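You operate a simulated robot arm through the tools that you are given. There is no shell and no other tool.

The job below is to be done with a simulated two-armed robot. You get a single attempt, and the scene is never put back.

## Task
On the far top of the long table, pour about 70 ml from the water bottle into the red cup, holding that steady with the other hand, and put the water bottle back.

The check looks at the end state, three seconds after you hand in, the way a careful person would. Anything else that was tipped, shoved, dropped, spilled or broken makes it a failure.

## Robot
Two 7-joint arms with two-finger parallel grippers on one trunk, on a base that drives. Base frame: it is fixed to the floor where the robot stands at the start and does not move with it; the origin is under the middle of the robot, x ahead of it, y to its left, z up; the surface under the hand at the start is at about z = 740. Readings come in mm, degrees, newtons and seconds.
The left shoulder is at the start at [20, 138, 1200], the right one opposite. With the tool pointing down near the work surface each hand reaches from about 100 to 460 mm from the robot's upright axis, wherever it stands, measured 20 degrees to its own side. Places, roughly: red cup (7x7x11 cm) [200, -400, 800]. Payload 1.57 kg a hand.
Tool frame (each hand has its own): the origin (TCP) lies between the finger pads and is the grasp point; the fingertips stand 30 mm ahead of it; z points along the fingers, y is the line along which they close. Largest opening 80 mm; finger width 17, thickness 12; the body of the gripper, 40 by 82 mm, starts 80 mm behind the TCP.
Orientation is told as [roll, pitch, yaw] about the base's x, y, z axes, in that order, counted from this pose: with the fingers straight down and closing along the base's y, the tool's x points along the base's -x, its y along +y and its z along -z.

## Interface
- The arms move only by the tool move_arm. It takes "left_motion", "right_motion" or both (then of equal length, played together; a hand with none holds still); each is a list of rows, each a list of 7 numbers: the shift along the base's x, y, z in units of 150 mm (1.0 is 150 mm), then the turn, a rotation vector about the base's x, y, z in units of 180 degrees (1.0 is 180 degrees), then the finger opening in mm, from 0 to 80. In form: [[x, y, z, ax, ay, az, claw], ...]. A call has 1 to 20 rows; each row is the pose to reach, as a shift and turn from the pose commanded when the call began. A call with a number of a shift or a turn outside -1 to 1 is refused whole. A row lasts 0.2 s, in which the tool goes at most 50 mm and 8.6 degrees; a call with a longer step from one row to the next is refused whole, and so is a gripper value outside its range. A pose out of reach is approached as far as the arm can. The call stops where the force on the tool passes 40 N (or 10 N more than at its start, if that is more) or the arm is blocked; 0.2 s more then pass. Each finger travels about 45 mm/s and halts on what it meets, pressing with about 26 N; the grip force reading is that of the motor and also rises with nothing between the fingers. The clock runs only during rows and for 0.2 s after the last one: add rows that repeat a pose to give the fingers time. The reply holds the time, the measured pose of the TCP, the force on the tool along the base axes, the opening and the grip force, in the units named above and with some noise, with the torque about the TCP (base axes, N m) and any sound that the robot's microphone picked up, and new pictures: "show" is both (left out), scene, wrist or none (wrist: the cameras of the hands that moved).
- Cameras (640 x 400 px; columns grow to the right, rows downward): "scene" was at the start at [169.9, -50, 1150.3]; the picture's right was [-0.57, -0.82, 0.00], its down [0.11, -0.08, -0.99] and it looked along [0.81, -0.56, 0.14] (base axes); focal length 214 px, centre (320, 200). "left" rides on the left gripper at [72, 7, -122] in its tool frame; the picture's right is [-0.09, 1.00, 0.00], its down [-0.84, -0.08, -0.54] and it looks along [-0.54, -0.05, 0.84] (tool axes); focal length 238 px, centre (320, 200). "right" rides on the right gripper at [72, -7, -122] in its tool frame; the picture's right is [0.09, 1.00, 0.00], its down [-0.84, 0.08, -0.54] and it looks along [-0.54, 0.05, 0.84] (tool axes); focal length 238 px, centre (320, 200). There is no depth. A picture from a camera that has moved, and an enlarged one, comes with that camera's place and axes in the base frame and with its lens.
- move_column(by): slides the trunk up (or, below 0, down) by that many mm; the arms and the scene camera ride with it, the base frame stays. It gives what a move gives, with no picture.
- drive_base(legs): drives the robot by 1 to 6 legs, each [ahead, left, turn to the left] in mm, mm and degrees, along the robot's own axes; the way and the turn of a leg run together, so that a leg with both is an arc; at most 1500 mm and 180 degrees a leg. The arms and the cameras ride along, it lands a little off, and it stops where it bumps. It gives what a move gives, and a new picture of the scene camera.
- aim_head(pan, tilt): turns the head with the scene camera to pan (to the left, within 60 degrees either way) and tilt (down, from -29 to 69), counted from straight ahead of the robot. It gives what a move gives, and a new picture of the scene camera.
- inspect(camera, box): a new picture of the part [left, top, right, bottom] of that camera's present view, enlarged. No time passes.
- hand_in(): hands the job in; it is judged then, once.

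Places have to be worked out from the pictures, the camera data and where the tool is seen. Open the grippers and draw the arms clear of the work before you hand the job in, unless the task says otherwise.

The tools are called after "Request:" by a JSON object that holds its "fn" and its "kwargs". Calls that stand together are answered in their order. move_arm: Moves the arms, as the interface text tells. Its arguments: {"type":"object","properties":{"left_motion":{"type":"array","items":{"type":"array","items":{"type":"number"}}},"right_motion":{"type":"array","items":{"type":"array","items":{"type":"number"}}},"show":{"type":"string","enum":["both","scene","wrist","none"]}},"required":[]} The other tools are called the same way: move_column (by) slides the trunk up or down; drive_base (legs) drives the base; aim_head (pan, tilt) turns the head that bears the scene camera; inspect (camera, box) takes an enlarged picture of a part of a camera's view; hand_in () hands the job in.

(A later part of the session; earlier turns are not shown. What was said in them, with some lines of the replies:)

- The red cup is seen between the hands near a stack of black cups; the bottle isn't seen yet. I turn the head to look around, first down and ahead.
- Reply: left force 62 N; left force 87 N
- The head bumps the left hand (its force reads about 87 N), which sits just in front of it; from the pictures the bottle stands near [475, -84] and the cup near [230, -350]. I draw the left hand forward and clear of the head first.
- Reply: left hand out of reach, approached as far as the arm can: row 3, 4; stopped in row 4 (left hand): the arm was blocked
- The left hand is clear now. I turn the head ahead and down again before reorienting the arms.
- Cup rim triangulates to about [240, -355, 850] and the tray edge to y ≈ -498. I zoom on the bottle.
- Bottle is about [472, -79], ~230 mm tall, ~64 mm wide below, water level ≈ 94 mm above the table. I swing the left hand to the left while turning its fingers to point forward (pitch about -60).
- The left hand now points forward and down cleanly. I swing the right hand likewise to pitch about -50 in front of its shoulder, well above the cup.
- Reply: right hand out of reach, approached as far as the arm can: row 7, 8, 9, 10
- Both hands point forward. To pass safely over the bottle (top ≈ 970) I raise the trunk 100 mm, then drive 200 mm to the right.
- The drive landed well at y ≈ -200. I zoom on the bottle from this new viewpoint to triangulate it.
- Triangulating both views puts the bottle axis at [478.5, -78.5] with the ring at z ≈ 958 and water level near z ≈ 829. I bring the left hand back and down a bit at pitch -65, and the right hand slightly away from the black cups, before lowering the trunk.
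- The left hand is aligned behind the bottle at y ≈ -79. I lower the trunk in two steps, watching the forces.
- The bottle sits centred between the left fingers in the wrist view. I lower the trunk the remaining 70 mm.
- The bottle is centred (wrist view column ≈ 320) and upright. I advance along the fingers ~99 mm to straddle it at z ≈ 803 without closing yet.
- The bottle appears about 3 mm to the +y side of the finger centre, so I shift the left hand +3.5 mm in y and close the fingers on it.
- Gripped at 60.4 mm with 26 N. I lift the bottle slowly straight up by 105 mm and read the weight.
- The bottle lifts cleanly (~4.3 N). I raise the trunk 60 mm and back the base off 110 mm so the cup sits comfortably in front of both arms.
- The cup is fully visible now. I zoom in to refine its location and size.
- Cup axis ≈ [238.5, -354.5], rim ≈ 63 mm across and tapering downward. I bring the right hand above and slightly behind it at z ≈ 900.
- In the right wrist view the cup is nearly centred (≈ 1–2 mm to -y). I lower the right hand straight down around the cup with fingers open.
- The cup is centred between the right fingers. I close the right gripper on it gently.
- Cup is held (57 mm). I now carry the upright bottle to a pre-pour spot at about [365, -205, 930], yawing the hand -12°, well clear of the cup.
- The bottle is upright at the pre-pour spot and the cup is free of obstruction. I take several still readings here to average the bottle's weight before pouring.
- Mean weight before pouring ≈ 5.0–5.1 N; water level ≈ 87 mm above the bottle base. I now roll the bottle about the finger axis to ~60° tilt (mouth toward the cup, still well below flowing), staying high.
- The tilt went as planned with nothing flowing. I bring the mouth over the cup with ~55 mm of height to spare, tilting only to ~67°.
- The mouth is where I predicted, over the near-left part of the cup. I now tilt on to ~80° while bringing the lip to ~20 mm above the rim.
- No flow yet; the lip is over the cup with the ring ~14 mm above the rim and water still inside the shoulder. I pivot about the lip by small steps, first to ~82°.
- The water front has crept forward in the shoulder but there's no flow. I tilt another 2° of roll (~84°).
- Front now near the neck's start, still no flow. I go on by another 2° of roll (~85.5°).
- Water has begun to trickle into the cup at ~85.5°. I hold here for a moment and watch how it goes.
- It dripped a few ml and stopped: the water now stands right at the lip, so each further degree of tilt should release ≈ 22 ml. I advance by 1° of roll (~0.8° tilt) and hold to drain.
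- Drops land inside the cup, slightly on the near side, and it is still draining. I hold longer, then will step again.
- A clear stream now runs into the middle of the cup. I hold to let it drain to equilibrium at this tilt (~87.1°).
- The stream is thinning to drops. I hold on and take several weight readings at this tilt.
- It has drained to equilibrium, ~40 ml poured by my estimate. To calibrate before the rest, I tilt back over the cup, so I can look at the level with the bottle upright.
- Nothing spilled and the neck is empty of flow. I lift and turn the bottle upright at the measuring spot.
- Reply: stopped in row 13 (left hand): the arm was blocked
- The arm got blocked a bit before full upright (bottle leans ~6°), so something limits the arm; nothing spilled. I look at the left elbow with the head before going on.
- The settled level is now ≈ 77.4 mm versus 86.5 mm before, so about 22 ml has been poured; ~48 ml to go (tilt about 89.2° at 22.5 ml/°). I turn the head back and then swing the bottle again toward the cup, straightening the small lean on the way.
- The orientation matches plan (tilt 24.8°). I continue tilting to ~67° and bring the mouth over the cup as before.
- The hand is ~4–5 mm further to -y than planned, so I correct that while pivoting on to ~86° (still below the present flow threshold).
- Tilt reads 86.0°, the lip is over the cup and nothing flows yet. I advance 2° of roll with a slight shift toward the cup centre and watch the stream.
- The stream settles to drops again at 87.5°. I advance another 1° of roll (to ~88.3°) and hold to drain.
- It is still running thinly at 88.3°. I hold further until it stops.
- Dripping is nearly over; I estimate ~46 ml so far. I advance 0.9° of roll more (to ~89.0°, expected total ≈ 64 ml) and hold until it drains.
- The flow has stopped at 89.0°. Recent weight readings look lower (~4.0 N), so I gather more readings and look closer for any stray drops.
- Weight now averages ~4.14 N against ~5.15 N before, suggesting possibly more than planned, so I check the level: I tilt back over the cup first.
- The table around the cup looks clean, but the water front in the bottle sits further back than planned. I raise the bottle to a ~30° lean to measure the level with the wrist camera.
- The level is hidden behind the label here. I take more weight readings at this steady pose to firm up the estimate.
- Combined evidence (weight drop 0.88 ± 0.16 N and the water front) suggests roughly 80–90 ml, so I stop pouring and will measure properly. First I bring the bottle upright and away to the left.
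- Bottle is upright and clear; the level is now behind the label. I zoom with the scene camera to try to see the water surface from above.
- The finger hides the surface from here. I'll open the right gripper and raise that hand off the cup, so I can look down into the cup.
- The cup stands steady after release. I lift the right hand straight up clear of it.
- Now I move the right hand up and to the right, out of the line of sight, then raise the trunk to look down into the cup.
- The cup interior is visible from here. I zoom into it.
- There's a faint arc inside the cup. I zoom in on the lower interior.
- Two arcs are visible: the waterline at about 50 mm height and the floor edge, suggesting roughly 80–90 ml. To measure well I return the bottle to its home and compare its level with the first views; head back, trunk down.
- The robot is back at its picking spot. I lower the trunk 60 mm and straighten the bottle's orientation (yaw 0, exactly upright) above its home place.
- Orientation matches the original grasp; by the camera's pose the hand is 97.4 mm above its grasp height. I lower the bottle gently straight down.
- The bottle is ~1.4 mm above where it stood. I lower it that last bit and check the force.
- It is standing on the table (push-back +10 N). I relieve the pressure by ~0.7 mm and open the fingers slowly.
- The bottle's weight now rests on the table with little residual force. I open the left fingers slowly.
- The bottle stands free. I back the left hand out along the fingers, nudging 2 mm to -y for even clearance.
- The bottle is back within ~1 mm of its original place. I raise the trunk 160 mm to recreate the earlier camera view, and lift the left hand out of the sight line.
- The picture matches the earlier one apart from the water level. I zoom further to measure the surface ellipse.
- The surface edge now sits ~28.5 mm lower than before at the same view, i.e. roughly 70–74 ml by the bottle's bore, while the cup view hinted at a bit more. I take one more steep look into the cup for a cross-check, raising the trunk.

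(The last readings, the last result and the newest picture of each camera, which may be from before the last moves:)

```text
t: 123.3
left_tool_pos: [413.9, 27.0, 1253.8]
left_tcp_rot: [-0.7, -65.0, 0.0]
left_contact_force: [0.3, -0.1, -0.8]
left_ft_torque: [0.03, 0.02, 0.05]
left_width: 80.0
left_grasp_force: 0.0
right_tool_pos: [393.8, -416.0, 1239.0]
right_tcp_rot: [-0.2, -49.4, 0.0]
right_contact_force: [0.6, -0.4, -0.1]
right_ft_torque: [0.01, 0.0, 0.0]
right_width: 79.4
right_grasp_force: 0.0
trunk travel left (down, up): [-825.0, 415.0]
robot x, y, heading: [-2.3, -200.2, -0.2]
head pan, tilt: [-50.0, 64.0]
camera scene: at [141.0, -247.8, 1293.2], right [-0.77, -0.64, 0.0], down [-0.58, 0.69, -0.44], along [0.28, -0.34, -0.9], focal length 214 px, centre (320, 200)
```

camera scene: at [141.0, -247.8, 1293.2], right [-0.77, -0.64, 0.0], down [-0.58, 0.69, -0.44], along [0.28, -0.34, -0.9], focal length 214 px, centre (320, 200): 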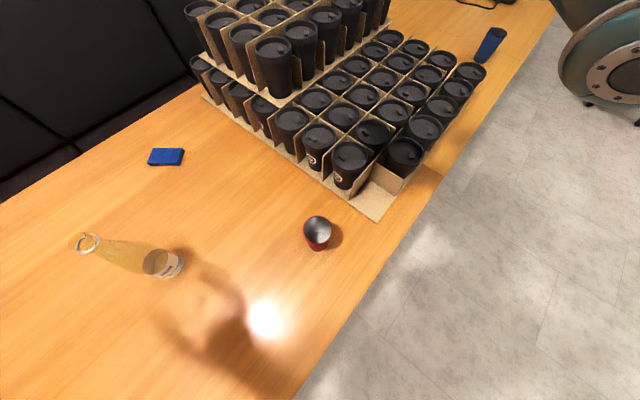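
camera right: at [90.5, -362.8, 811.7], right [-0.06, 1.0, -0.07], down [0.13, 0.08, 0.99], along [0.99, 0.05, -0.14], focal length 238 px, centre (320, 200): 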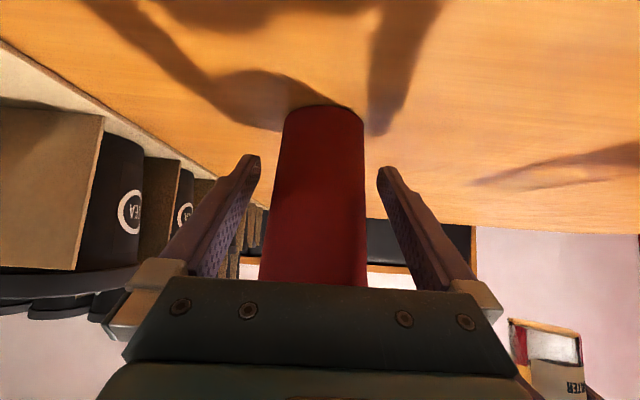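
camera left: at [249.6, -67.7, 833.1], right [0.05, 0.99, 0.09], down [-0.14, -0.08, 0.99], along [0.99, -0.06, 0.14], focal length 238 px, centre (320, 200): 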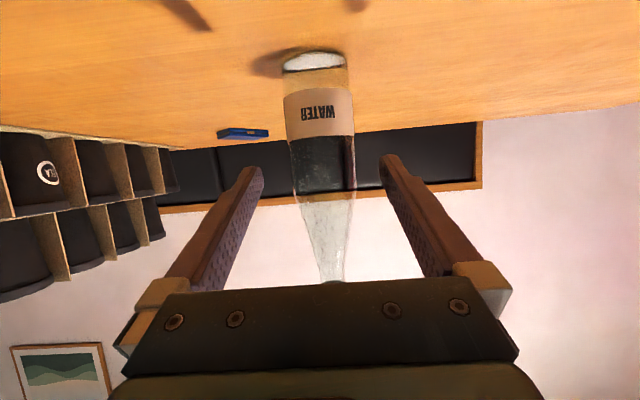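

Request:
{"fn": "inspect", "kwargs": {"camera": "scene", "box": [298, 210, 338, 255]}}

Request:
{"fn": "inspect", "kwargs": {"camera": "scene", "box": [303, 215, 333, 240]}}

Request:
{"fn": "inspect", "kwargs": {"camera": "scene", "box": [120, 235, 200, 290]}}

```text
8.89 times, centred on (318, 232) of scene
camera zoom: at [141.0, -247.8, 1293.2], right [-0.77, -0.64, 0.0], down [-0.58, 0.69, -0.44], along [0.28, -0.34, -0.9], focal length 1906 px, centre (338, -89)
```

zoom: 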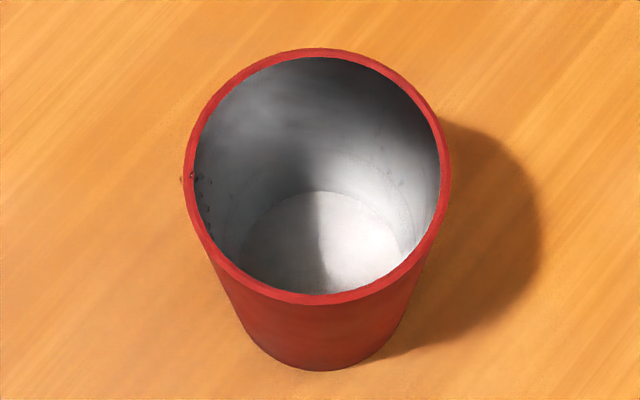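

```text
16.00 times, centred on (318, 228) of scene
camera zoom: at [141.0, -247.8, 1293.2], right [-0.77, -0.64, 0.0], down [-0.58, 0.69, -0.44], along [0.28, -0.34, -0.9], focal length 3432 px, centre (352, -240)
```

zoom: 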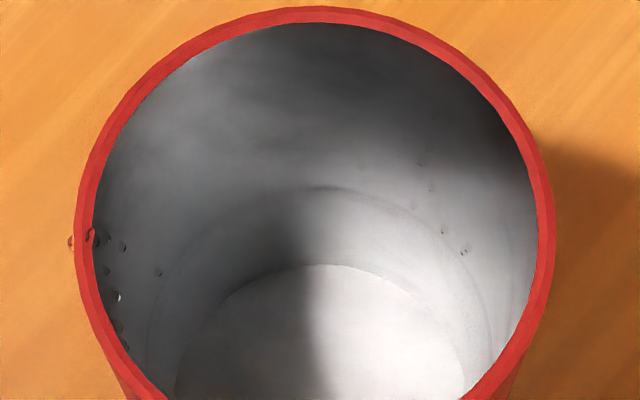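

```text
7.27 times, centred on (160, 262) of scene
camera zoom: at [141.0, -247.8, 1293.2], right [-0.77, -0.64, 0.0], down [-0.58, 0.69, -0.44], along [0.28, -0.34, -0.9], focal length 1560 px, centre (1484, -254)
```

zoom: 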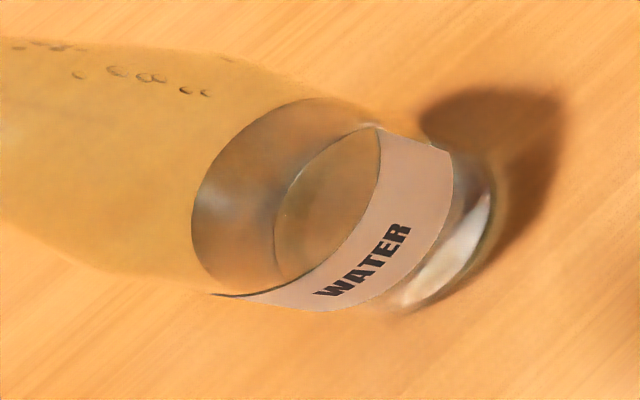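

From two elevations the cup's waterline comes to ≈ 50 mm (about 76–85 ml allowing for a thick floor), the bottle's level drop gives ≈ 60–72 ml: around 70–75 ml overall. I check the table around cup and bottle for any drops.

Request:
{"fn": "inspect", "kwargs": {"camera": "scene", "box": [230, 180, 400, 300]}}

Request:
{"fn": "inspect", "kwargs": {"camera": "scene", "box": [60, 140, 240, 290]}}

```text
3.33 times, centred on (315, 240) of scene
camera zoom: at [141.0, -247.8, 1293.2], right [-0.77, -0.64, 0.0], down [-0.58, 0.69, -0.44], along [0.28, -0.34, -0.9], focal length 715 px, centre (337, 67)
```

zoom: 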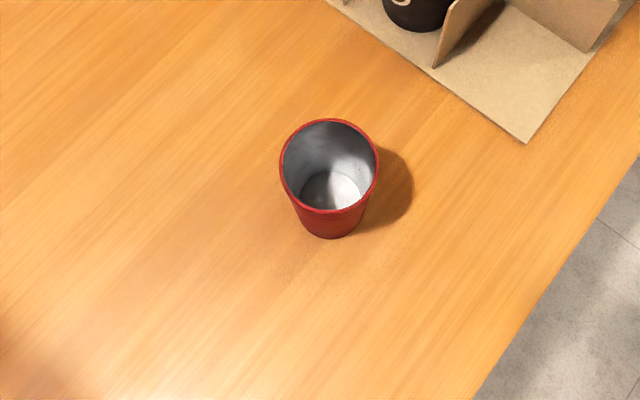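

```text
2.67 times, centred on (150, 215) of scene
camera zoom: at [141.0, -247.8, 1293.2], right [-0.77, -0.64, 0.0], down [-0.58, 0.69, -0.44], along [0.28, -0.34, -0.9], focal length 572 px, centre (773, 160)
```

zoom: 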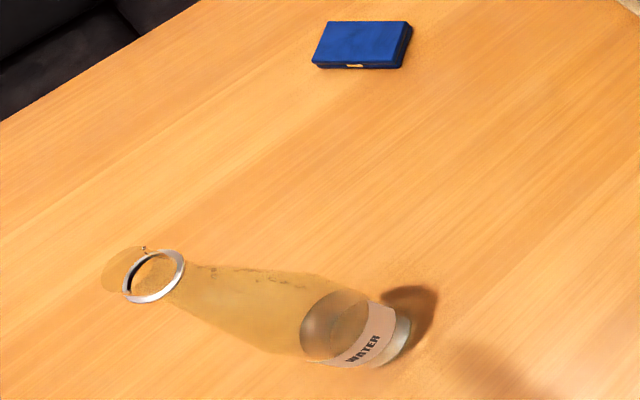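

The table is clean, the bottle stands back at its place, the cup is upright with the water, both grippers are open and the arms are well above everything. I hand the job in.

Request:
{"fn": "hand_in", "kwargs": {}}

```text
The job is handed in.
```

I poured water from the bottle into the red cup while the right hand held the cup, put the bottle back and handed the job in. I expect the amount to be near 70 ml, but I could not measure it exactly, and the evidence leans a little high.

| Method | Estimated amount |
|---|---|
| Drop in the bottle's water level | 54–74 ml |
| Final tilt angle of the bottle | 64 ml |
| Waterline in the cup | 76–90 ml |
| Weight lost by the bottle | 90 ± 16 ml |

My best overall figure is about 75 ml, give or take 8 ml. I poured in two stages with a level check between them. I did not try to pour any back, because that risked a spill.

- **Bottle:** it stands within about 1 mm of where it was, upright.
- **Cup:** it stands upright where it was. One tiny drop sits on the rim.
- **Table:** no water was visible on the table around the cup or the bottle. The blue object and the black cups looked untouched.
- **Robot:** both grippers are open and the arms are well above the table. Early on the head bumped the left hand while turning, before anything was held; I moved the hand clear and saw no lasting effect.
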